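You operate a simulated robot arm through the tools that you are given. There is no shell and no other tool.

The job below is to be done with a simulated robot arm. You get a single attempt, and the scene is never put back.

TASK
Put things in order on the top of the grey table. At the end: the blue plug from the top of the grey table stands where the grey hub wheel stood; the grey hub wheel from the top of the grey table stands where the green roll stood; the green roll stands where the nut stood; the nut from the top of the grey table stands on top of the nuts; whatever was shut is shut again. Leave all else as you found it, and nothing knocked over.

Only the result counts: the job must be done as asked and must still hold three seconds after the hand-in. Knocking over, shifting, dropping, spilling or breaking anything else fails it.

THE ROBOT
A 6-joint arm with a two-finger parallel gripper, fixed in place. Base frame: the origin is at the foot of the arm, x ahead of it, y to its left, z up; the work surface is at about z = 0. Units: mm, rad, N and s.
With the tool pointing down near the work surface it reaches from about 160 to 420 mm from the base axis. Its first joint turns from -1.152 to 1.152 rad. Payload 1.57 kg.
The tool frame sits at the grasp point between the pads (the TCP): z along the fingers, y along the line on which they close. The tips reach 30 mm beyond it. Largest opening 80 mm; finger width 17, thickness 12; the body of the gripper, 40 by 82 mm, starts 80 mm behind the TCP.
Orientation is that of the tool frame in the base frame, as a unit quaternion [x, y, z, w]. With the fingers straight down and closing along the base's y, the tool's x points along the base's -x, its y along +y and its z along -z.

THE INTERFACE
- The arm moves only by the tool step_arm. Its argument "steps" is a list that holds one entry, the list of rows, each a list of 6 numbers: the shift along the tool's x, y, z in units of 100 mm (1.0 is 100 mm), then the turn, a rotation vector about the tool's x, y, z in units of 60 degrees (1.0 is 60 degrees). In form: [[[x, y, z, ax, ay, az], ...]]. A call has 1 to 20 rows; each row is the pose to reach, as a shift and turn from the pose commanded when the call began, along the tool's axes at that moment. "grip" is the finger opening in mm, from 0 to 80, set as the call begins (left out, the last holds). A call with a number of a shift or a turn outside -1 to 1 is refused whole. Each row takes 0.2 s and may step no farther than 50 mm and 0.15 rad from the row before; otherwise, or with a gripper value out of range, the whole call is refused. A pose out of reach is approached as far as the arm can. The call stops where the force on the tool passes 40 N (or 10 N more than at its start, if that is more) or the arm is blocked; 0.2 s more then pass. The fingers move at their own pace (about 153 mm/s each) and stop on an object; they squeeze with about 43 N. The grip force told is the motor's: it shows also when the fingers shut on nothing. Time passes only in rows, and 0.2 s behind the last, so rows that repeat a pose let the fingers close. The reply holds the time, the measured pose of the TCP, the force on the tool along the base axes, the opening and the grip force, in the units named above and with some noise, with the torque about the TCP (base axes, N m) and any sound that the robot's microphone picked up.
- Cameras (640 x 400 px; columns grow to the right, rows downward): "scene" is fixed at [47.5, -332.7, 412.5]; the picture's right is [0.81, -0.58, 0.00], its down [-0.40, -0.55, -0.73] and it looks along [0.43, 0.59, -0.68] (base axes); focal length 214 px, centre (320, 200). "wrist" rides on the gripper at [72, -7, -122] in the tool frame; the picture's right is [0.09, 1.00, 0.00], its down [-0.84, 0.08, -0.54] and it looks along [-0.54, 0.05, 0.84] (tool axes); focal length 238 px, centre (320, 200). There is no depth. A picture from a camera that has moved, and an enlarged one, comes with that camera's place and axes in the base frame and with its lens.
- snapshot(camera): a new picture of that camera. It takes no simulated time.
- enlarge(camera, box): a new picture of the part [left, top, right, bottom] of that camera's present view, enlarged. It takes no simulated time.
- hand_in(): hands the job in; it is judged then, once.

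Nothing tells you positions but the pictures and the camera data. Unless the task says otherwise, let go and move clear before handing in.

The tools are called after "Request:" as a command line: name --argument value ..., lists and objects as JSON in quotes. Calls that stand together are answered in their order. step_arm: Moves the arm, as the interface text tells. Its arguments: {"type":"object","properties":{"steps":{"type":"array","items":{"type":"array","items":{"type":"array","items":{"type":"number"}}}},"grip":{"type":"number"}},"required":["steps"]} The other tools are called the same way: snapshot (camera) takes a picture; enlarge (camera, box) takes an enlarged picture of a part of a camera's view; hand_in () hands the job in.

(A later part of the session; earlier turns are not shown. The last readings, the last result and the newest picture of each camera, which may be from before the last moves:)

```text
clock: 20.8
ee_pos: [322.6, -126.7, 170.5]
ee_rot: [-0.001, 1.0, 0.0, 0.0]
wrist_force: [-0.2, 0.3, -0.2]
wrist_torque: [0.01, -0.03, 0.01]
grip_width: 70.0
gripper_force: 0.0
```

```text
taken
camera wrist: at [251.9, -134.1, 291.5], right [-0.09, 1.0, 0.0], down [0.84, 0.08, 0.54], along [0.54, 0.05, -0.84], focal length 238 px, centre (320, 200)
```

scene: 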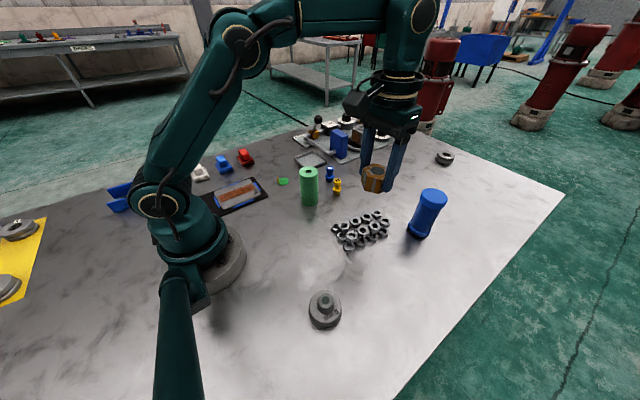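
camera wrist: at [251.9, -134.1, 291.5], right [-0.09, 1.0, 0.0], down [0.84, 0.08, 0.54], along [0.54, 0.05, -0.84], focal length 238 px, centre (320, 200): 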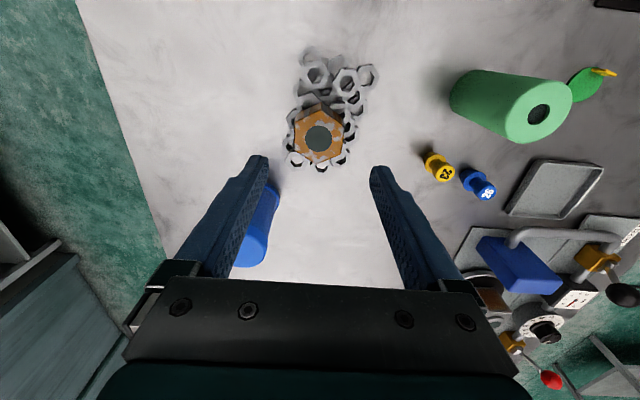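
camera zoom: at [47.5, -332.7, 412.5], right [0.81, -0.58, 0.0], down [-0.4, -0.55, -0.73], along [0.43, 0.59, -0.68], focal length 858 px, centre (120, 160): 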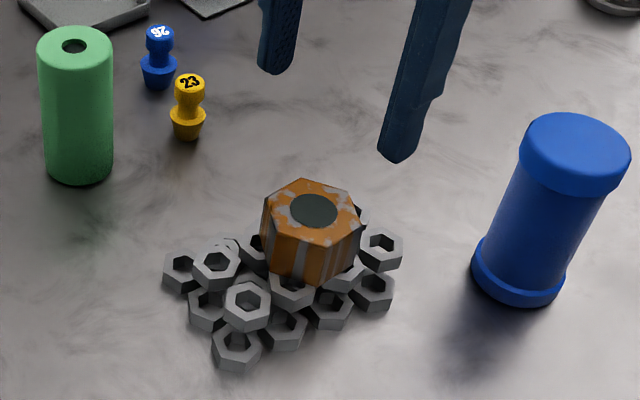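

The nut stands well on the pile. Now to the green roll: moving to a viewing position near it.

Request:
step_arm --steps '[[[0.3, 0.3, -0.2, 0, 0, 0], [0.6, 0.6, -0.2, 0, 0, 0], [0.9, 0.9, -0.2, 0, 0, 0], [1, 1, -0.2, 0, 0, 0]]]' --grip 80

Request:
step_arm --steps '[[[0.1, 0.4, 0, 0, 0, 0], [0.1, 0.68, 0, 0, 0, 0], [0.1, 0.68, 0, 0, 0, 0]]]'

Request:
snapshot --camera "wrist"

Request:
enlarge --camera "wrist" --box '[260, 80, 380, 200]'

Request:
enlarge --camera "scene" --box '[280, 155, 350, 215]'

```text
clock: 21.8
ee_pos: [222.5, -27.2, 189.5]
ee_rot: [0.0, 1.0, -0.001, -0.001]
wrist_force: [0.7, 0.1, 0.2]
wrist_torque: [0.0, -0.01, 0.01]
grip_width: 80.0
gripper_force: 0.0
```

```text
clock: 22.6
ee_pos: [212.5, 40.7, 189.9]
ee_rot: [-0.001, 1.0, 0.0, -0.001]
wrist_force: [0.6, -0.3, -0.2]
wrist_torque: [0.01, -0.02, 0.0]
grip_width: 80.0
gripper_force: 0.1
```

```text
taken
camera wrist: at [141.8, 34.3, 310.8], right [-0.09, 1.0, 0.0], down [0.84, 0.08, 0.54], along [0.54, 0.05, -0.84], focal length 238 px, centre (320, 200)
```

wrist: 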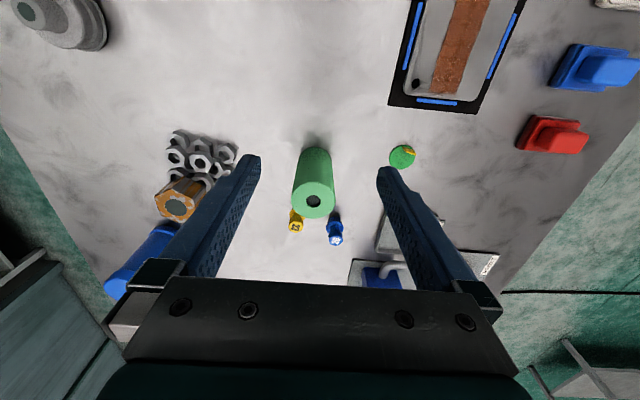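

```text
3.33 times, centred on (320, 140) of wrist
camera zoom: at [141.8, 34.3, 310.8], right [-0.09, 1.0, 0.0], down [0.84, 0.08, 0.54], along [0.54, 0.05, -0.84], focal length 794 px, centre (320, 400)
```

zoom: 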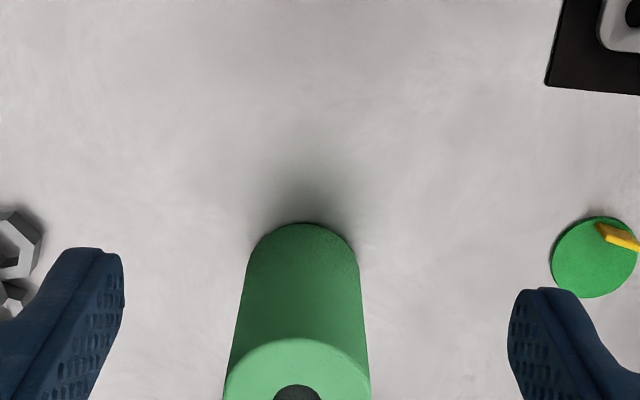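

```text
6.67 times, centred on (315, 185) of scene
camera zoom: at [47.5, -332.7, 412.5], right [0.81, -0.58, 0.0], down [-0.4, -0.55, -0.73], along [0.43, 0.59, -0.68], focal length 1430 px, centre (353, 300)
```

zoom: 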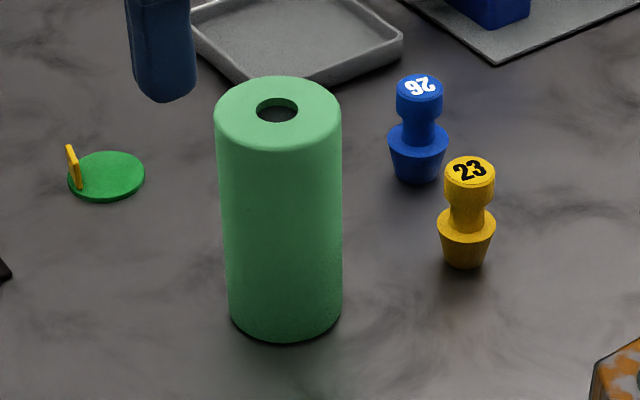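

Request:
enlarge --camera "wrist" --box '[264, 135, 372, 225]'

```text
4.44 times, centred on (318, 180) of wrist
camera zoom: at [141.8, 34.3, 310.8], right [-0.09, 1.0, 0.0], down [0.84, 0.08, 0.54], along [0.54, 0.05, -0.84], focal length 1059 px, centre (329, 289)
```

zoom: 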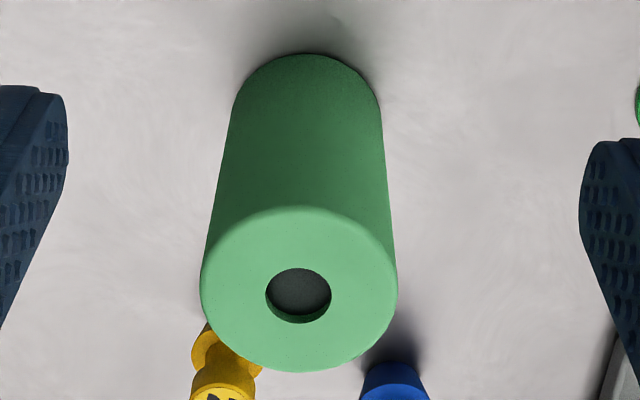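

The green roll: centre about (278.7, 38.3), diameter ~47 mm, height ~100 mm. Moving above it.

Request:
step_arm --steps '[[[-0.3, 0, 0, 0, 0, 0], [-0.658, -0.022, 0, 0, 0, 0], [-0.658, -0.022, 0.3, 0, 0, 0], [-0.658, -0.022, 0.35, 0, 0, 0]]]' --grip 80

Request:
snapshot --camera "wrist"

Request:
enlarge --camera "scene" --box '[250, 100, 360, 220]'

```text
clock: 23.6
ee_pos: [279.3, 39.1, 154.9]
ee_rot: [-0.001, 1.0, 0.0, 0.0]
wrist_force: [1.5, -0.3, -0.4]
wrist_torque: [0.01, 0.03, 0.02]
grip_width: 80.3
gripper_force: 0.1
```

```text
taken
camera wrist: at [207.6, 31.1, 275.6], right [-0.09, 1.0, 0.0], down [0.84, 0.08, 0.54], along [0.54, 0.05, -0.84], focal length 238 px, centre (320, 200)
```

wrist: 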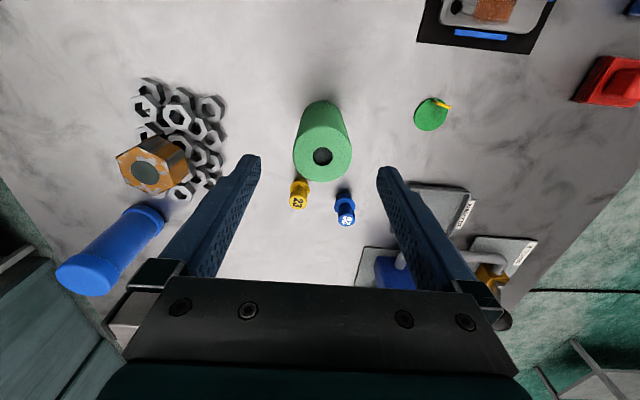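

```text
3.33 times, centred on (305, 160) of scene
camera zoom: at [47.5, -332.7, 412.5], right [0.81, -0.58, 0.0], down [-0.4, -0.55, -0.73], along [0.43, 0.59, -0.68], focal length 715 px, centre (370, 333)
```

zoom: 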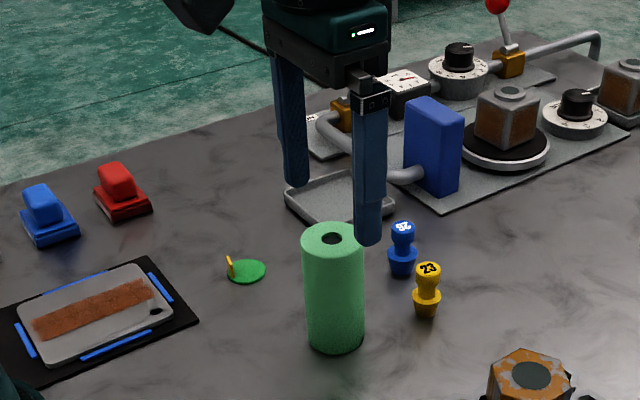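

Aligned within ~1 mm. Descending around the roll to z≈55.

Request:
step_arm --steps '[[[0.005, 0.01, 0.3, 0, 0, 0], [0.005, 0.01, 0.6, 0, 0, 0], [0.005, 0.01, 0.9, 0, 0, 0], [0.005, 0.01, 1, 0, 0, 0], [0.005, 0.01, 1, 0, 0, 0]]]'

Request:
step_arm --steps '[[[0, 0, 0, 0, 0, 0], [0, 0, 0, 0, 0, 0], [0, 0, 0, 0, 0, 0]]]' --grip 20

Request:
snapshot --camera "wrist"

Request:
enlarge --camera "scene" --box '[250, 100, 360, 220]'

```text
clock: 24.8
ee_pos: [277.9, 40.3, 55.4]
ee_rot: [-0.001, 1.0, -0.001, -0.001]
wrist_force: [0.1, 0.1, -0.1]
wrist_torque: [0.02, 0.01, -0.02]
grip_width: 79.7
gripper_force: 0.0
```

```text
clock: 25.6
ee_pos: [277.8, 39.9, 56.2]
ee_rot: [-0.001, 1.0, 0.0, 0.0]
wrist_force: [-0.4, 0.7, -0.2]
wrist_torque: [0.03, -0.01, 0.02]
grip_width: 47.0
gripper_force: 42.6
```

```text
taken
camera wrist: at [206.6, 32.9, 176.8], right [-0.09, 1.0, 0.0], down [0.84, 0.08, 0.54], along [0.54, 0.05, -0.84], focal length 238 px, centre (320, 200)
```

wrist: 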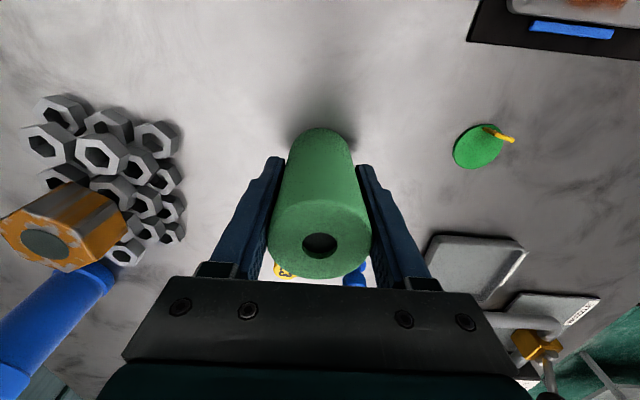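

```text
3.33 times, centred on (305, 160) of scene
camera zoom: at [47.5, -332.7, 412.5], right [0.81, -0.58, 0.0], down [-0.4, -0.55, -0.73], along [0.43, 0.59, -0.68], focal length 715 px, centre (370, 333)
```

zoom: 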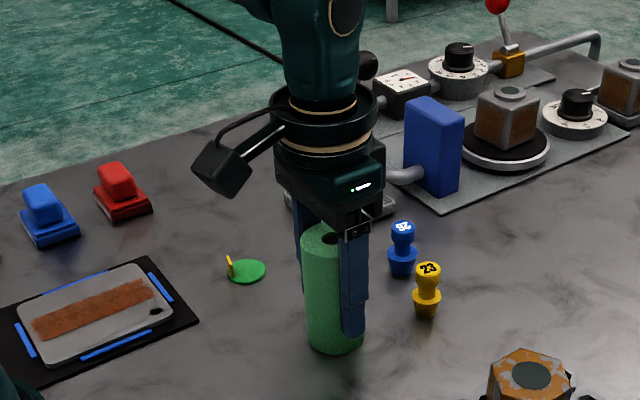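

Roll gripped (47 mm). Lifting it ~65 mm and carrying it along +y to the nut's old spot (about 278, 259).

Request:
step_arm --steps '[[[0, 0, -0.05, 0, 0, 0], [0, 0, -0.2, 0, 0, 0], [0, 0, -0.45, 0, 0, 0], [0, 0, -0.65, 0, 0, 0], [0, 0, -0.65, 0, 0, 0]]]'

Request:
snapshot --camera "scene"

```text
clock: 26.8
ee_pos: [277.1, 39.9, 121.4]
ee_rot: [-0.001, 1.0, 0.0, 0.0]
wrist_force: [0.1, -0.3, -1.3]
wrist_torque: [0.01, 0.0, -0.05]
grip_width: 46.9
gripper_force: 42.8
```

```text
taken
```

scene: 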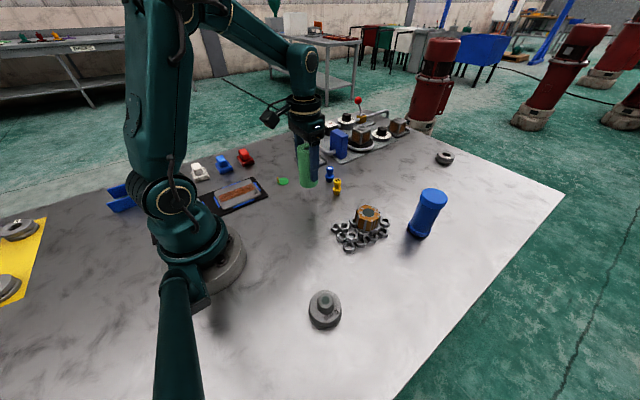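

Request:
step_arm --steps '[[[0, 0.2, 0, 0, 0, 0], [0, 0.55, 0, 0, 0, 0], [0, 0.9, 0, 0, 0, 0], [0, 1, 0, 0, 0, 0]]]'

Request:
step_arm --steps '[[[0, 0.3, 0, 0, 0, 0], [0, 0.65, 0, 0, 0, 0], [0, 0.95, 0, 0, 0, 0], [0, 1, 0, 0, 0, 0]]]'

Request:
step_arm --steps '[[[0, 0.1, 0, 0, 0, 0], [0, 0.19, 0, 0, 0, 0], [0, 0.19, 0, 0, 0, 0]]]'

Request:
snapshot --camera "wrist"

Request:
enlarge --camera "scene" --box '[230, 90, 330, 190]'

```text
clock: 27.8
ee_pos: [279.1, 140.3, 120.4]
ee_rot: [0.001, 1.0, 0.0, 0.0]
wrist_force: [-0.2, 0.9, -0.7]
wrist_torque: [0.0, -0.04, 0.0]
grip_width: 46.8
gripper_force: 43.0
```

```text
clock: 28.8
ee_pos: [279.2, 239.2, 122.7]
ee_rot: [0.0, 1.0, 0.0, 0.0]
wrist_force: [-0.9, -0.7, -0.9]
wrist_torque: [-0.02, 0.01, -0.03]
grip_width: 47.0
gripper_force: 43.3
```

```text
clock: 29.6
ee_pos: [279.4, 256.8, 121.4]
ee_rot: [-0.001, 1.0, 0.0, 0.0]
wrist_force: [-0.7, -0.7, -0.6]
wrist_torque: [-0.02, 0.01, -0.02]
grip_width: 47.0
gripper_force: 42.9
```

```text
taken
camera wrist: at [207.5, 250.7, 242.4], right [-0.09, 1.0, 0.0], down [0.84, 0.08, 0.54], along [0.54, 0.05, -0.84], focal length 238 px, centre (320, 200)
```

wrist: 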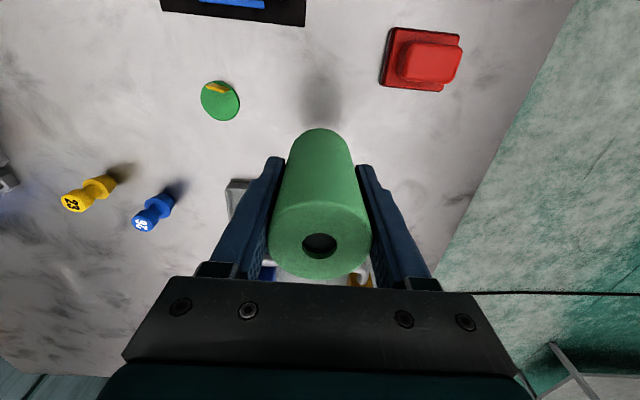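

```text
4.00 times, centred on (280, 140) of scene
camera zoom: at [47.5, -332.7, 412.5], right [0.81, -0.58, 0.0], down [-0.4, -0.55, -0.73], along [0.43, 0.59, -0.68], focal length 858 px, centre (480, 440)
```

zoom: 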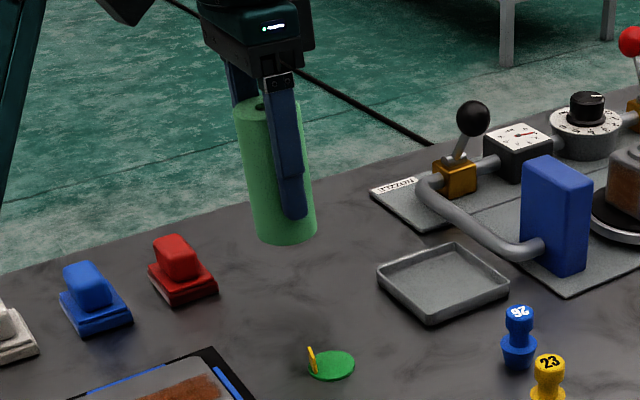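

I'm at (279, 258) over the nut's old spot. Lowering the roll to the table.

Request:
step_arm --steps '[[[0, 0.003, 0.2, 0, 0, 0], [0, 0.005, 0.4, 0, 0, 0], [0, 0.005, 0.55, 0, 0, 0], [0, 0.005, 0.62, 0, 0, 0], [0, 0.005, 0.635, 0, 0, 0], [0, 0.005, 0.635, 0, 0, 0]]]'

Request:
enlarge --camera "scene" --box '[230, 90, 330, 190]'

```text
clock: 31.0
ee_pos: [277.4, 258.5, 56.7]
ee_rot: [-0.001, 1.0, -0.001, 0.001]
wrist_force: [0.2, -0.2, -1.0]
wrist_torque: [0.0, 0.02, -0.02]
grip_width: 47.1
gripper_force: 43.1
```

```text
4.00 times, centred on (280, 140) of scene
camera zoom: at [47.5, -332.7, 412.5], right [0.81, -0.58, 0.0], down [-0.4, -0.55, -0.73], along [0.43, 0.59, -0.68], focal length 858 px, centre (480, 440)
```

zoom: 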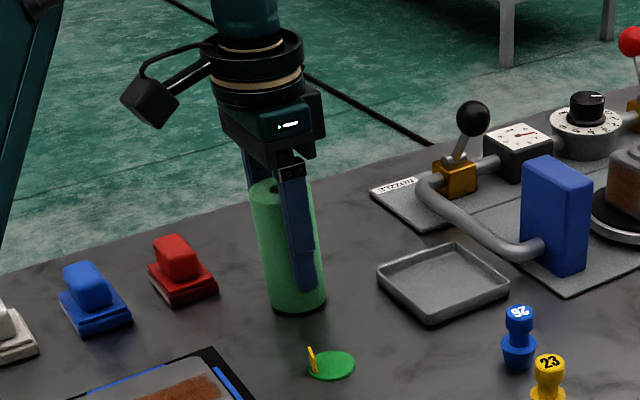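

Request:
step_arm --steps '[[[0, 0, 0.006, 0, 0, 0], [0, 0, 0.012, 0, 0, 0], [0, 0, 0.012, 0, 0, 0]]]'

```text
clock: 31.8
ee_pos: [277.6, 258.6, 56.6]
ee_rot: [-0.001, 1.0, 0.0, -0.001]
wrist_force: [0.6, -0.4, -1.0]
wrist_torque: [0.03, -0.02, 0.02]
grip_width: 47.1
gripper_force: 42.8
```

Not yet touching; another millimetre.

Request:
step_arm --steps '[[[0, 0, 0.005, 0, 0, 0], [0, 0, 0.008, 0, 0, 0], [0, 0, 0.008, 0, 0, 0]]]'

```text
clock: 32.6
ee_pos: [277.4, 259.5, 57.2]
ee_rot: [-0.001, 1.0, 0.0, 0.0]
wrist_force: [0.6, 0.0, 1.1]
wrist_torque: [0.01, 0.03, -0.04]
grip_width: 46.8
gripper_force: 43.0
```

Light contact with the table. Releasing the roll.

Request:
step_arm --steps '[[[0, 0, 0, 0, 0, 0], [0, 0, 0, 0, 0, 0], [0, 0, 0, 0, 0, 0]]]' --grip 70

Request:
snapshot --camera "wrist"

Request:
enlarge --camera "scene" --box '[230, 90, 330, 190]'

```text
clock: 33.4
ee_pos: [277.9, 258.6, 56.1]
ee_rot: [-0.001, 1.0, 0.0, 0.0]
wrist_force: [0.3, 0.3, -0.2]
wrist_torque: [-0.03, 0.01, -0.02]
grip_width: 69.9
gripper_force: 0.1
```

```text
taken
camera wrist: at [207.0, 251.6, 176.7], right [-0.09, 1.0, 0.0], down [0.84, 0.08, 0.54], along [0.54, 0.05, -0.84], focal length 238 px, centre (320, 200)
```

wrist: 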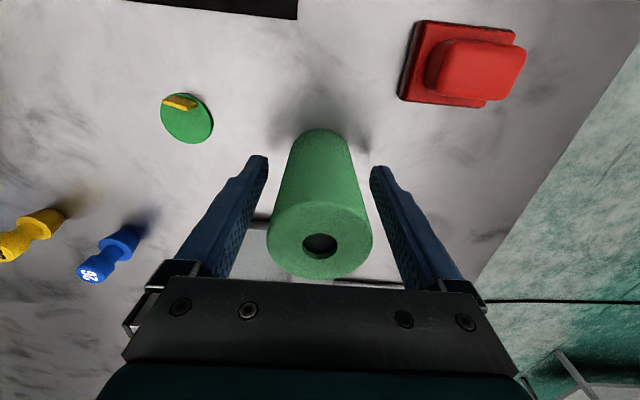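

```text
4.00 times, centred on (280, 140) of scene
camera zoom: at [47.5, -332.7, 412.5], right [0.81, -0.58, 0.0], down [-0.4, -0.55, -0.73], along [0.43, 0.59, -0.68], focal length 858 px, centre (480, 440)
```

zoom: 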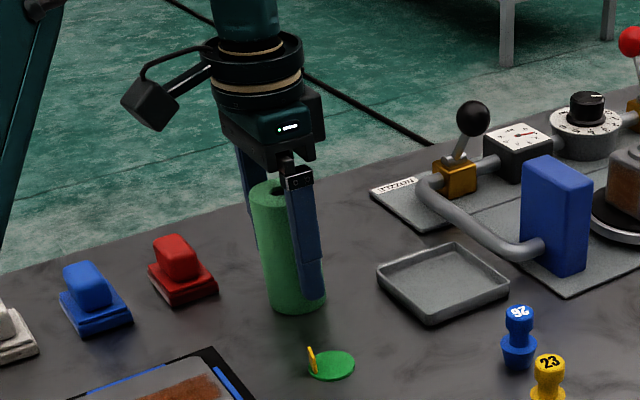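

The roll stands upright. Rising straight up and clear.

Request:
step_arm --steps '[[[0, 0, -0.1, 0, 0, 0], [0, 0, -0.4, 0, 0, 0], [0, 0, -0.8, 0, 0, 0], [0, 0, -1, 0, 0, 0], [0, 0, -1, 0, 0, 0]]]' --grip 76

Request:
snapshot --camera "scene"

Request:
snapshot --camera "wrist"

```text
clock: 34.6
ee_pos: [276.4, 257.9, 156.2]
ee_rot: [-0.001, 1.0, 0.0, -0.001]
wrist_force: [1.7, -0.2, -0.6]
wrist_torque: [-0.02, 0.04, 0.02]
grip_width: 76.0
gripper_force: 0.0
```

```text
taken
```

scene: 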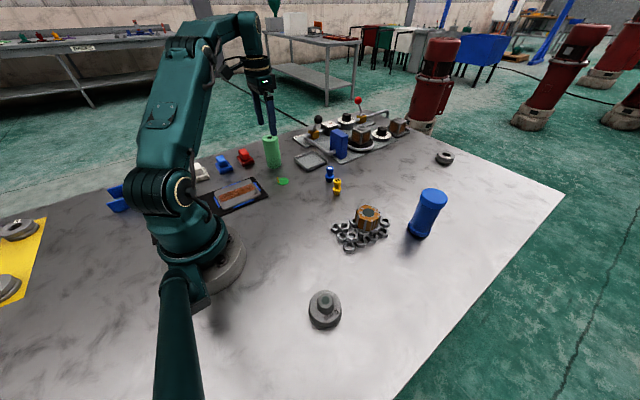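

```text
taken
camera wrist: at [206.0, 250.9, 277.6], right [-0.09, 1.0, 0.0], down [0.84, 0.08, 0.54], along [0.54, 0.05, -0.84], focal length 238 px, centre (320, 200)
```

wrist: 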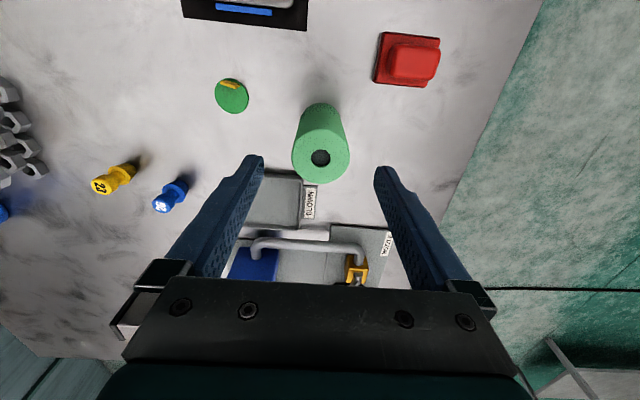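

Roll is in place. Now traveling to the hub wheel.

Request:
step_arm --steps '[[[0.2, -0.2, 0, 0, 0, 0], [0.5, -0.5, -0.2, 0, 0, 0], [0.7, -0.8, -0.35, 0, 0, 0], [0.7, -1, -0.35, 0, 0, 0]]]' --grip 80

Request:
step_arm --steps '[[[0, -0.45, 0, 0, 0, 0], [0, -0.9, 0, 0, 0, 0], [0, -1, 0, 0, 0, 0]]]'

Request:
step_arm --steps '[[[0, -0.45, 0, 0, 0, 0], [0, -0.9, 0, 0, 0, 0], [0, -1, 0, 0, 0, 0]]]'

Request:
step_arm --steps '[[[0, -0.45, 0, 0, 0, 0], [0.1, -0.9, 0, 0, 0, 0], [0.2, -1, 0, 0, 0, 0]]]'

Request:
step_arm --steps '[[[0.1, -0.4, 0, 0, 0, 0], [0.3, -0.8, 0, 0, 0, 0], [0.35, -0.88, 0, 0, 0, 0]]]'

Request:
snapshot --camera "wrist"

```text
clock: 35.6
ee_pos: [207.2, 157.5, 188.8]
ee_rot: [-0.001, 1.0, 0.0, 0.0]
wrist_force: [0.2, -0.7, -0.3]
wrist_torque: [-0.01, -0.01, -0.01]
grip_width: 79.6
gripper_force: 0.1
```

```text
clock: 36.4
ee_pos: [207.5, 56.9, 189.2]
ee_rot: [-0.001, 1.0, 0.0, 0.0]
wrist_force: [-0.1, 0.0, 0.1]
wrist_torque: [0.0, -0.02, -0.02]
grip_width: 79.9
gripper_force: 0.0
```

```text
clock: 37.2
ee_pos: [206.3, -41.2, 189.6]
ee_rot: [-0.001, 1.0, 0.0, 0.0]
wrist_force: [-0.3, 0.4, -0.5]
wrist_torque: [0.03, -0.01, 0.0]
grip_width: 79.9
gripper_force: 0.0
```

```text
clock: 38.0
ee_pos: [188.4, -142.3, 190.2]
ee_rot: [-0.001, 1.0, 0.0, 0.0]
wrist_force: [0.2, -0.5, 0.8]
wrist_torque: [0.0, 0.01, -0.04]
grip_width: 80.0
gripper_force: 0.0
```

```text
clock: 38.8
ee_pos: [154.6, -231.6, 190.5]
ee_rot: [-0.001, 1.0, 0.0, 0.001]
wrist_force: [-0.5, 0.4, 0.0]
wrist_torque: [0.0, 0.02, 0.01]
grip_width: 79.6
gripper_force: 0.1
```

```text
taken
camera wrist: at [82.9, -238.0, 311.3], right [-0.09, 1.0, 0.0], down [0.84, 0.08, 0.54], along [0.54, 0.05, -0.84], focal length 238 px, centre (320, 200)
```

wrist: 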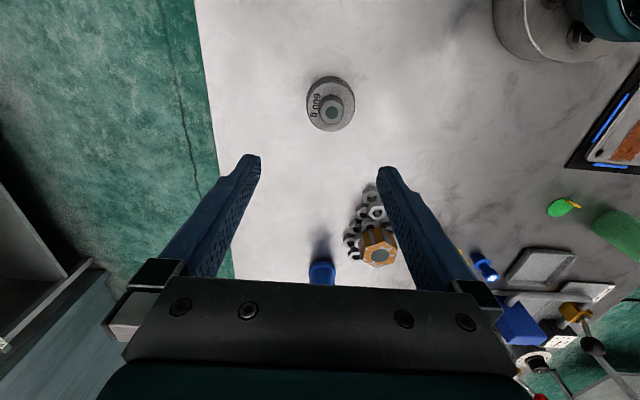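

Request:
enlarge --camera "wrist" --box '[280, 60, 380, 150]'

Request:
enlarge --camera "scene" --box '[290, 275, 360, 340]'

```text
4.44 times, centred on (330, 105) of wrist
camera zoom: at [82.9, -238.0, 311.3], right [-0.09, 1.0, 0.0], down [0.84, 0.08, 0.54], along [0.54, 0.05, -0.84], focal length 1059 px, centre (276, 622)
```

zoom: 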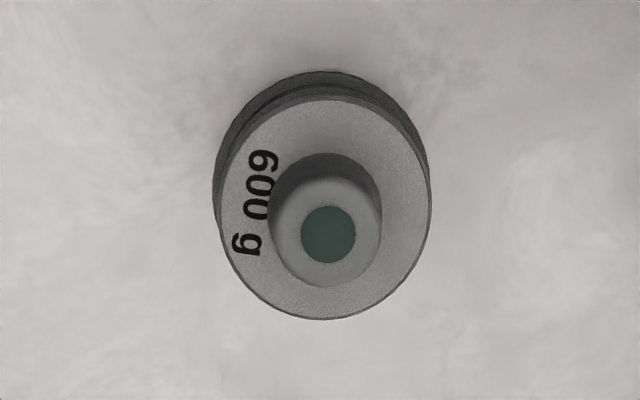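

```text
6.15 times, centred on (325, 308) of scene
camera zoom: at [47.5, -332.7, 412.5], right [0.81, -0.58, 0.0], down [-0.4, -0.55, -0.73], along [0.43, 0.59, -0.68], focal length 1320 px, centre (289, -462)
```

zoom: 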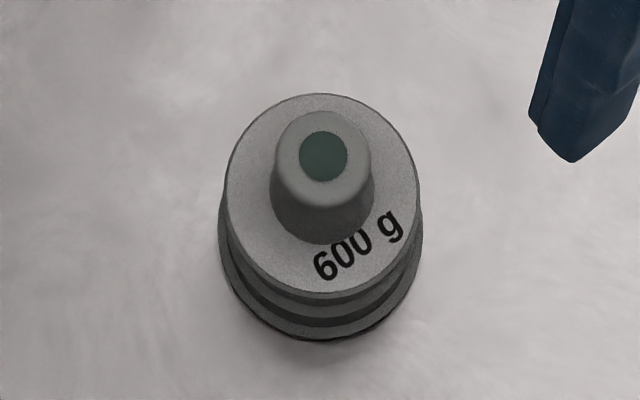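

Hub wheel measured: centre about (139, -220), base ~58 mm dia, disc top near z≈25, hub ~26 mm dia with top near z≈50. I'll move above it and plan to grip the hub.

Request:
step_arm --steps '[[[0.08, 0.06, 0, 0, 0, 0], [0.139, 0.106, 0.2, 0, 0, 0], [0.139, 0.106, 0.5, 0, 0, 0], [0.139, 0.106, 0.75, 0, 0, 0], [0.139, 0.106, 0.75, 0, 0, 0]]]' --grip 60

Request:
snapshot --camera "wrist"

Request:
enlarge --camera "wrist" --box '[250, 60, 390, 190]'

Request:
enlarge --camera "scene" --box '[260, 230, 390, 340]'

```text
clock: 40.0
ee_pos: [140.5, -222.4, 113.9]
ee_rot: [-0.001, 1.0, 0.0, -0.001]
wrist_force: [-0.8, -0.5, 0.5]
wrist_torque: [-0.01, -0.01, -0.04]
grip_width: 60.1
gripper_force: 0.1
```

```text
taken
camera wrist: at [68.8, -228.7, 234.8], right [-0.09, 1.0, 0.0], down [0.84, 0.08, 0.54], along [0.54, 0.05, -0.84], focal length 238 px, centre (320, 200)
```

wrist: 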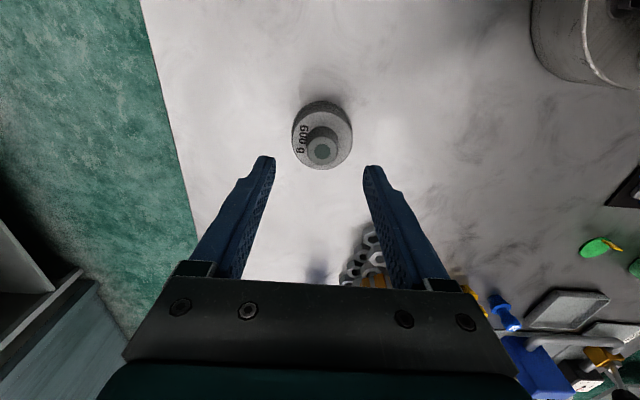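

```text
3.08 times, centred on (320, 125) of wrist
camera zoom: at [68.8, -228.7, 234.8], right [-0.09, 1.0, 0.0], down [0.84, 0.08, 0.54], along [0.54, 0.05, -0.84], focal length 733 px, centre (320, 431)
```

zoom: 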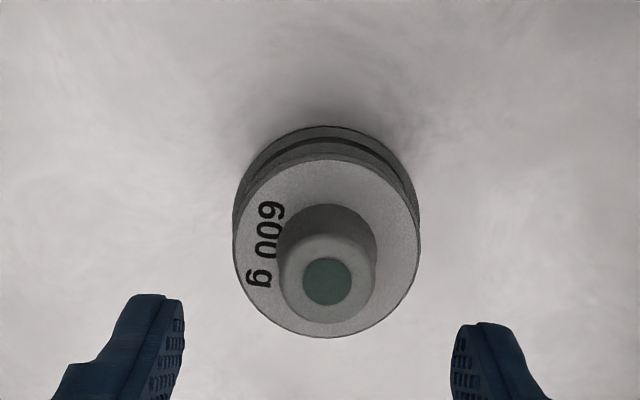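

```text
3.64 times, centred on (325, 285) of scene
camera zoom: at [47.5, -332.7, 412.5], right [0.81, -0.58, 0.0], down [-0.4, -0.55, -0.73], along [0.43, 0.59, -0.68], focal length 780 px, centre (302, -109)
```

zoom: 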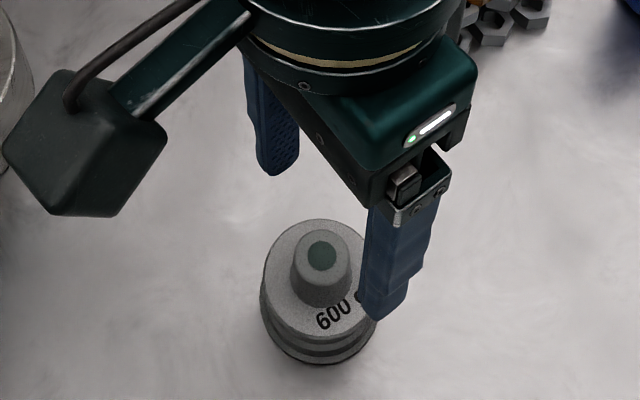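

Good alignment; hub top ≈ z 52, disc top ≈ z 24.5. Descending so the tips stop a few mm above the disc.

Request:
step_arm --steps '[[[0.005, 0.013, 0.2, 0, 0, 0], [0.005, 0.013, 0.4, 0, 0, 0], [0.005, 0.013, 0.5, 0, 0, 0], [0.005, 0.013, 0.545, 0, 0, 0], [0.005, 0.013, 0.545, 0, 0, 0]]]' --grip 60

Request:
enlarge --camera "scene" --box '[270, 240, 380, 340]'

Request:
snapshot --camera "wrist"

```text
clock: 41.2
ee_pos: [140.0, -219.0, 61.6]
ee_rot: [0.0, 1.0, 0.0, 0.0]
wrist_force: [0.5, 0.6, 0.2]
wrist_torque: [-0.01, -0.01, 0.0]
grip_width: 59.8
gripper_force: 0.0
```

```text
4.00 times, centred on (325, 290) of scene
camera zoom: at [47.5, -332.7, 412.5], right [0.81, -0.58, 0.0], down [-0.4, -0.55, -0.73], along [0.43, 0.59, -0.68], focal length 858 px, centre (300, -160)
```

zoom: 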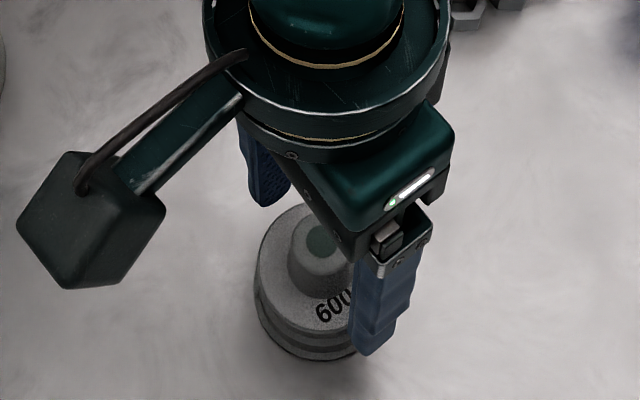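

```text
taken
camera wrist: at [67.6, -225.5, 181.8], right [-0.09, 1.0, 0.0], down [0.84, 0.08, 0.54], along [0.54, 0.05, -0.84], focal length 238 px, centre (320, 200)
```

wrist: 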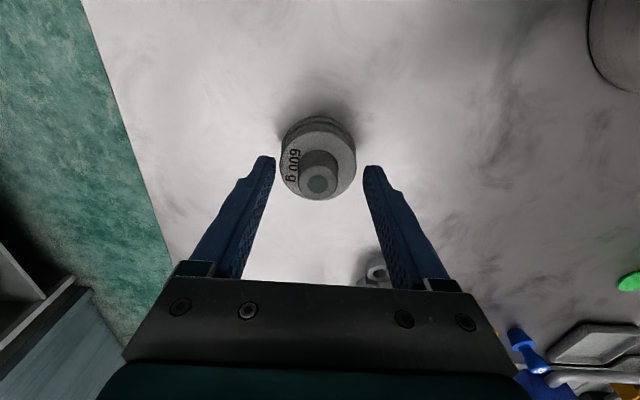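

Fingers straddle the hub, tips around z≈30. Closing gently onto the hub.

Request:
step_arm --steps '[[[0, 0, 0, 0, 0, 0], [0, 0, 0, 0, 0, 0], [0, 0, 0, 0, 0, 0], [0, 0, 0, 0, 0, 0]]]' --grip 10

Request:
snapshot --camera "wrist"

Request:
enlarge --camera "wrist" --box '[270, 100, 370, 210]'

Request:
enlarge --camera "scene" --box '[270, 240, 380, 340]'

```text
clock: 42.2
ee_pos: [139.8, -217.1, 61.6]
ee_rot: [-0.001, 1.0, 0.0, 0.0]
wrist_force: [0.1, -0.5, 0.6]
wrist_torque: [0.04, -0.03, -0.05]
grip_width: 24.9
gripper_force: 36.5
```

```text
taken
camera wrist: at [67.5, -225.5, 182.0], right [-0.09, 1.0, 0.0], down [0.84, 0.08, 0.54], along [0.54, 0.05, -0.84], focal length 238 px, centre (320, 200)
```

wrist: 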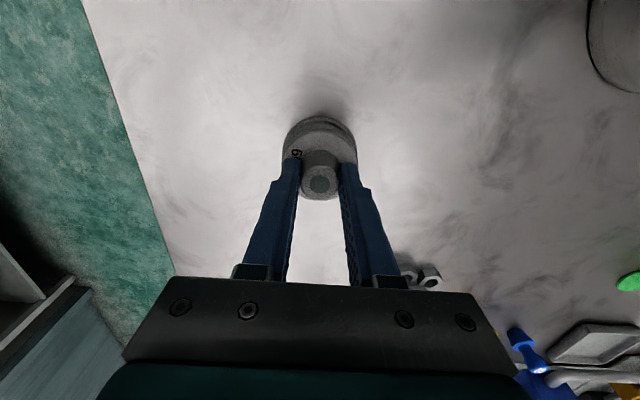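

```text
3.64 times, centred on (320, 155) of wrist
camera zoom: at [67.5, -225.5, 182.0], right [-0.09, 1.0, 0.0], down [0.84, 0.08, 0.54], along [0.54, 0.05, -0.84], focal length 867 px, centre (320, 364)
```

zoom: 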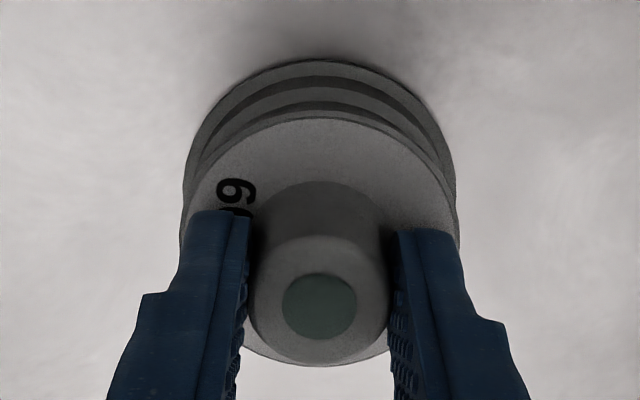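

```text
4.00 times, centred on (325, 290) of scene
camera zoom: at [47.5, -332.7, 412.5], right [0.81, -0.58, 0.0], down [-0.4, -0.55, -0.73], along [0.43, 0.59, -0.68], focal length 858 px, centre (300, -160)
```

zoom: 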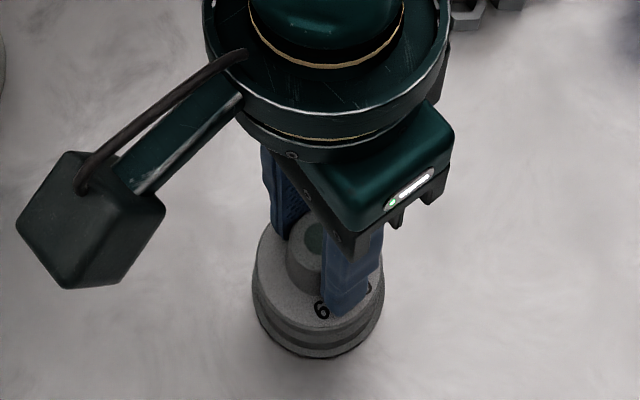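

Gripped on the hub (~25 mm). Test lift.

Request:
step_arm --steps '[[[0, 0, 0, 0, 0, 0], [0, 0, -0.03, 0, 0, 0], [0, 0, -0.08, 0, 0, 0], [0, 0, -0.15, 0, 0, 0], [0, 0, -0.15, 0, 0, 0]]]'

Request:
snapshot --camera "wrist"

Request:
enlarge --camera "scene" --box '[270, 240, 380, 340]'

```text
clock: 43.4
ee_pos: [139.9, -217.1, 77.6]
ee_rot: [-0.001, 1.0, 0.0, -0.001]
wrist_force: [-0.6, -0.3, -5.4]
wrist_torque: [0.0, 0.05, 0.01]
grip_width: 25.1
gripper_force: 36.7
```

```text
taken
camera wrist: at [68.1, -224.3, 197.2], right [-0.09, 1.0, 0.0], down [0.84, 0.08, 0.54], along [0.54, 0.05, -0.84], focal length 238 px, centre (320, 200)
```

wrist: 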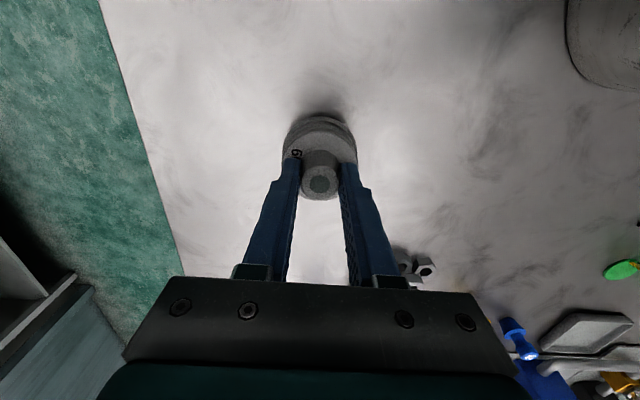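

```text
4.00 times, centred on (325, 290) of scene
camera zoom: at [47.5, -332.7, 412.5], right [0.81, -0.58, 0.0], down [-0.4, -0.55, -0.73], along [0.43, 0.59, -0.68], focal length 858 px, centre (300, -160)
```

zoom: 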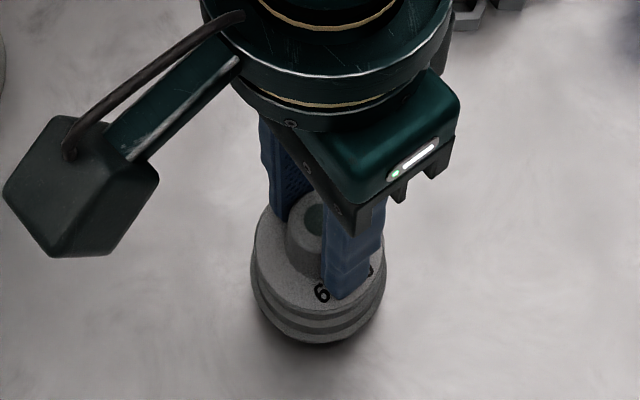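

The wheel is held firmly (≈0.58 kg). Raising and carrying it, skirting the pile, to the roll's former spot near (278, 40).

Request:
step_arm --steps '[[[0, 0, -0.2, 0, 0, 0], [0, 0, -0.45, 0, 0, 0], [0, 0, -0.65, 0, 0, 0], [0, 0, -0.65, 0, 0, 0]]]'

Request:
step_arm --steps '[[[-0.1, 0.15, 0, 0, 0, 0], [-0.25, 0.45, 0, 0, 0, 0], [-0.4, 0.75, 0, 0, 0, 0], [-0.55, 1, 0, 0, 0, 0], [-0.55, 1, 0, 0, 0, 0]]]'

Request:
step_arm --steps '[[[-0.05, 0.25, 0, 0, 0, 0], [-0.1, 0.6, 0, 0, 0, 0], [-0.2, 0.9, 0, 0, 0, 0], [-0.2, 1, 0, 0, 0, 0]]]'

Request:
step_arm --steps '[[[-0.2, 0.2, 0, 0, 0, 0], [-0.45, 0.45, 0, 0, 0, 0], [-0.638, 0.578, 0, 0, 0, 0], [-0.638, 0.578, 0, 0, 0, 0]]]'

Request:
snapshot --camera "wrist"

Request:
enlarge --camera "scene" --box '[250, 100, 390, 230]'

```text
clock: 44.4
ee_pos: [139.2, -217.8, 141.3]
ee_rot: [-0.001, 1.0, 0.0, 0.001]
wrist_force: [-0.4, -0.4, -5.9]
wrist_torque: [-0.01, 0.06, 0.0]
grip_width: 25.2
gripper_force: 36.6
```

```text
clock: 45.6
ee_pos: [195.3, -116.3, 143.4]
ee_rot: [-0.001, 1.0, -0.001, 0.0]
wrist_force: [0.3, -0.4, -6.1]
wrist_torque: [0.0, 0.02, 0.01]
grip_width: 25.0
gripper_force: 36.5
```

```text
clock: 46.6
ee_pos: [214.7, -16.9, 142.0]
ee_rot: [-0.001, 1.0, 0.0, 0.0]
wrist_force: [0.6, -0.1, -6.4]
wrist_torque: [0.02, 0.02, 0.0]
grip_width: 25.0
gripper_force: 36.4
```

```text
clock: 47.6
ee_pos: [279.6, 41.4, 140.1]
ee_rot: [-0.001, 1.0, 0.0, 0.0]
wrist_force: [-0.2, -0.3, -6.5]
wrist_torque: [0.0, 0.03, 0.0]
grip_width: 25.1
gripper_force: 36.7
```

```text
taken
camera wrist: at [206.9, 34.6, 261.7], right [-0.09, 1.0, 0.0], down [0.84, 0.08, 0.54], along [0.54, 0.05, -0.84], focal length 238 px, centre (320, 200)
```

wrist: 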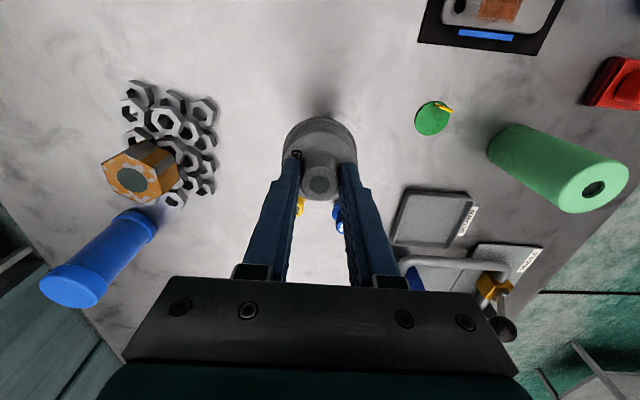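

```text
3.08 times, centred on (320, 165) of scene
camera zoom: at [47.6, -332.7, 412.5], right [0.81, -0.58, 0.0], down [-0.4, -0.55, -0.73], along [0.43, 0.59, -0.68], focal length 660 px, centre (320, 308)
```

zoom: 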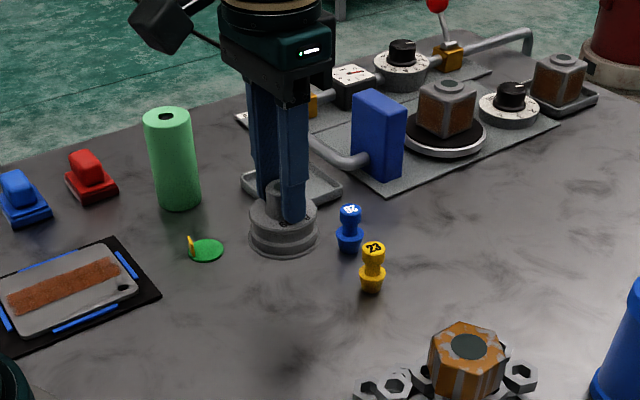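

Over the roll's old spot (measured ≈ (278.8, 41.1)); trimming ~1 mm and lowering.

Request:
step_arm --steps '[[[0.005, -0.012, 0.25, 0, 0, 0], [0.005, -0.012, 0.5, 0, 0, 0], [0.005, -0.012, 0.7, 0, 0, 0], [0.005, -0.012, 0.77, 0, 0, 0], [0.005, -0.012, 0.785, 0, 0, 0], [0.005, -0.012, 0.785, 0, 0, 0]]]'

Request:
enlarge --camera "scene" --box '[250, 100, 390, 230]'

```text
clock: 49.0
ee_pos: [277.2, 39.3, 61.9]
ee_rot: [-0.001, 1.0, 0.0, 0.0]
wrist_force: [0.1, -0.2, -5.4]
wrist_torque: [0.0, -0.03, -0.03]
grip_width: 25.1
gripper_force: 36.4
```

```text
3.08 times, centred on (320, 165) of scene
camera zoom: at [47.5, -332.7, 412.5], right [0.81, -0.58, 0.0], down [-0.4, -0.55, -0.73], along [0.43, 0.59, -0.68], focal length 660 px, centre (320, 308)
```

zoom: 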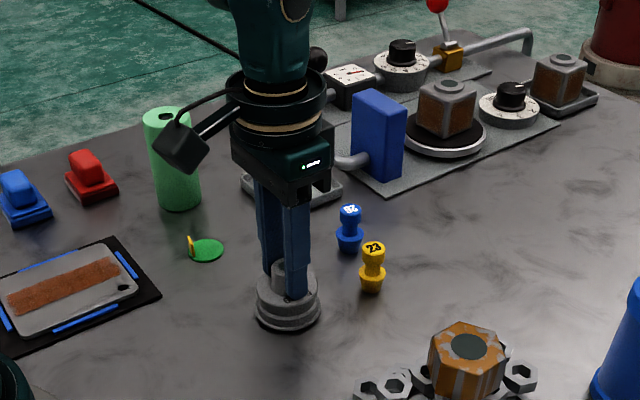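

Request:
step_arm --steps '[[[0, 0, 0.006, 0, 0, 0], [0, 0, 0.012, 0, 0, 0], [0, 0, 0.012, 0, 0, 0]]]'

```text
clock: 49.8
ee_pos: [277.5, 38.8, 62.1]
ee_rot: [-0.002, 1.0, 0.0, 0.0]
wrist_force: [0.5, 0.8, -6.0]
wrist_torque: [-0.02, 0.03, 0.02]
grip_width: 25.0
gripper_force: 37.1
```

Still hanging; another small step down.

Request:
step_arm --steps '[[[0, 0, 0.005, 0, 0, 0], [0, 0, 0.01, 0, 0, 0], [0, 0, 0.01, 0, 0, 0]]]'

```text
clock: 50.6
ee_pos: [278.9, 39.1, 59.9]
ee_rot: [0.0, 1.0, -0.001, 0.001]
wrist_force: [-11.4, -1.1, 24.1]
wrist_torque: [-0.09, 0.18, -0.02]
grip_width: 25.0
gripper_force: 36.4
```

Touched the table (~30 N). Easing back before releasing.

Request:
step_arm --steps '[[[0, 0, -0.006, 0, 0, 0], [0, 0, -0.006, 0, 0, 0]]]'

```text
clock: 51.2
ee_pos: [277.0, 40.0, 60.5]
ee_rot: [-0.001, 1.0, 0.001, 0.0]
wrist_force: [-3.1, -3.5, 6.9]
wrist_torque: [-0.05, 0.19, 0.02]
grip_width: 25.0
gripper_force: 36.6
```

Request:
step_arm --steps '[[[0, 0, -0.003, 0, 0, 0], [0, 0, -0.003, 0, 0, 0]]]'

Request:
step_arm --steps '[[[0, 0, 0, 0, 0, 0], [0, 0, 0, 0, 0, 0], [0, 0, 0, 0, 0, 0]]]' --grip 60

Request:
enlarge --camera "scene" --box '[250, 100, 390, 230]'

Request:
snapshot --camera "wrist"

```text
clock: 51.8
ee_pos: [277.2, 39.8, 61.3]
ee_rot: [-0.001, 1.0, 0.0, 0.0]
wrist_force: [0.0, -0.4, -6.7]
wrist_torque: [-0.01, 0.03, 0.03]
grip_width: 25.0
gripper_force: 37.1
```

```text
clock: 52.6
ee_pos: [278.7, 38.7, 61.8]
ee_rot: [-0.001, 1.0, 0.0, 0.001]
wrist_force: [0.3, -0.8, -0.6]
wrist_torque: [0.03, 0.01, 0.02]
grip_width: 60.0
gripper_force: 0.1
```

```text
3.08 times, centred on (320, 165) of scene
camera zoom: at [47.5, -332.7, 412.5], right [0.81, -0.58, 0.0], down [-0.4, -0.55, -0.73], along [0.43, 0.59, -0.68], focal length 660 px, centre (320, 308)
```

zoom: 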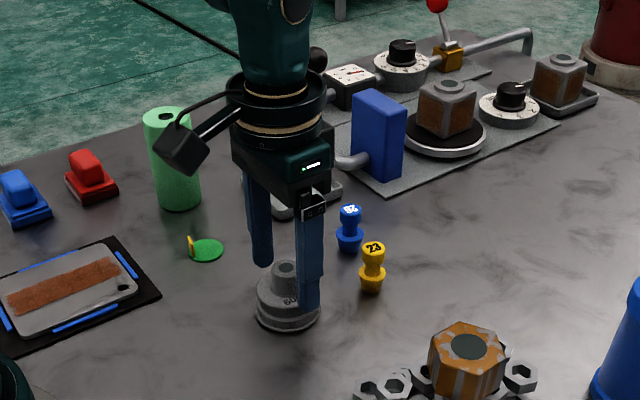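

```text
taken
camera wrist: at [206.0, 32.5, 182.6], right [-0.09, 1.0, 0.0], down [0.84, 0.08, 0.54], along [0.54, 0.05, -0.84], focal length 238 px, centre (320, 200)
```

wrist: 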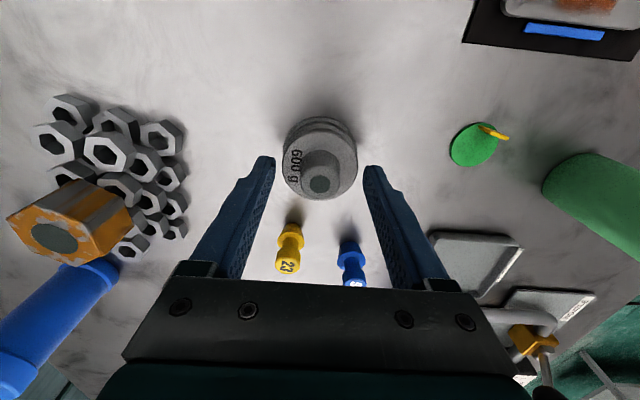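

The hub wheel stands on the roll's spot. Rising and moving on to look at the blue plug.

Request:
step_arm --steps '[[[0, 0, -0.1, 0, 0, 0], [0, 0, -0.4, 0, 0, 0], [0, 0, -0.7, 0, 0, 0], [0, 0, -0.7, 0, 0, 0]]]' --grip 60

Request:
step_arm --steps '[[[-0.2, 0.2, 0, 0, 0, 0], [-0.35, 0.39, 0, 0, 0, 0], [-0.35, 0.39, 0, 0, 0, 0]]]'

Request:
snapshot --camera "wrist"

Request:
snapshot --camera "scene"

```text
clock: 53.6
ee_pos: [275.5, 39.9, 130.4]
ee_rot: [-0.001, 1.0, -0.001, 0.0]
wrist_force: [-0.1, -0.5, -0.1]
wrist_torque: [0.0, -0.03, -0.01]
grip_width: 59.9
gripper_force: 0.1
```

```text
clock: 54.4
ee_pos: [311.9, 77.5, 129.7]
ee_rot: [-0.001, 1.0, 0.001, 0.0]
wrist_force: [0.3, -0.2, -0.2]
wrist_torque: [0.0, 0.0, 0.0]
grip_width: 59.9
gripper_force: 0.1
```

```text
taken
camera wrist: at [240.4, 70.8, 251.7], right [-0.09, 1.0, 0.0], down [0.84, 0.08, 0.54], along [0.54, 0.05, -0.84], focal length 238 px, centre (320, 200)
```

wrist: 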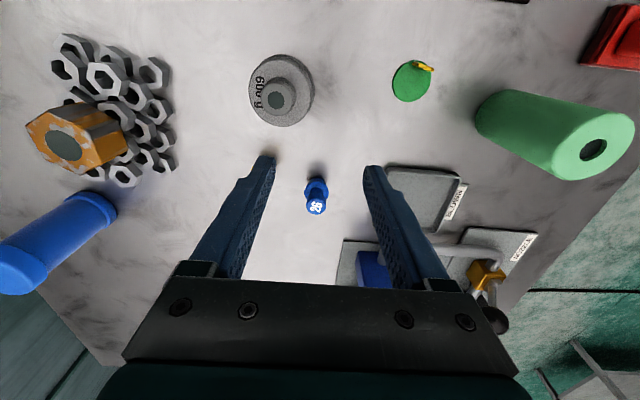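

```text
taken
```

scene: 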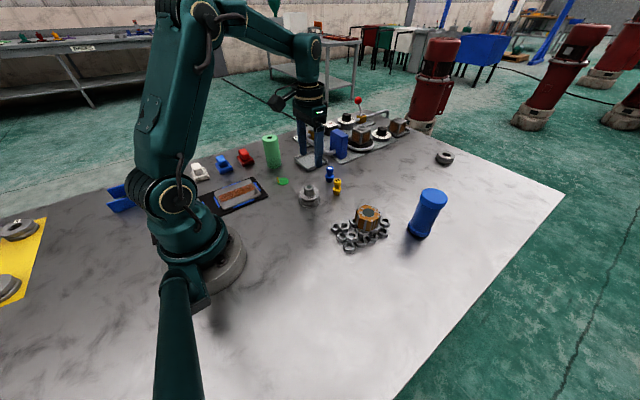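

Request:
enlarge --camera "wrist" --box '[280, 150, 360, 230]'

Request:
enlarge --camera "scene" --box '[300, 155, 360, 205]'

```text
5.00 times, centred on (320, 190) of wrist
camera zoom: at [240.4, 70.8, 251.7], right [-0.09, 1.0, 0.0], down [0.84, 0.08, 0.54], along [0.54, 0.05, -0.84], focal length 1192 px, centre (320, 250)
```

zoom: 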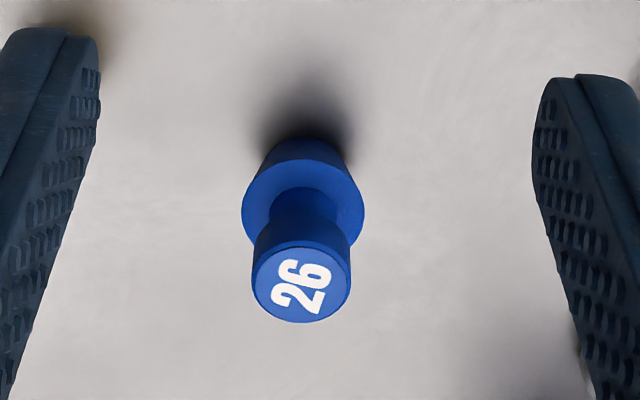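

```text
8.00 times, centred on (330, 180) of scene
camera zoom: at [47.5, -332.7, 412.5], right [0.81, -0.58, 0.0], down [-0.4, -0.55, -0.73], along [0.43, 0.59, -0.68], focal length 1716 px, centre (240, 360)
```

zoom: 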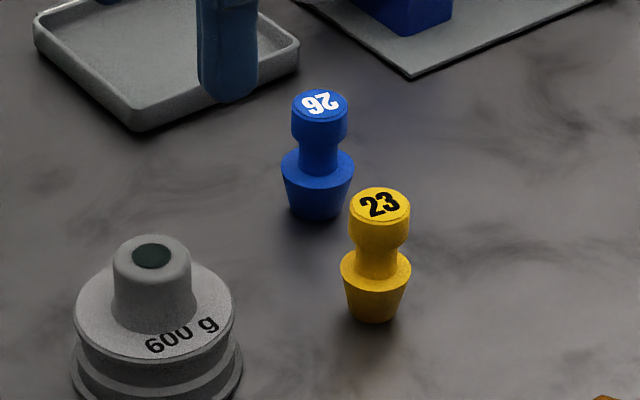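

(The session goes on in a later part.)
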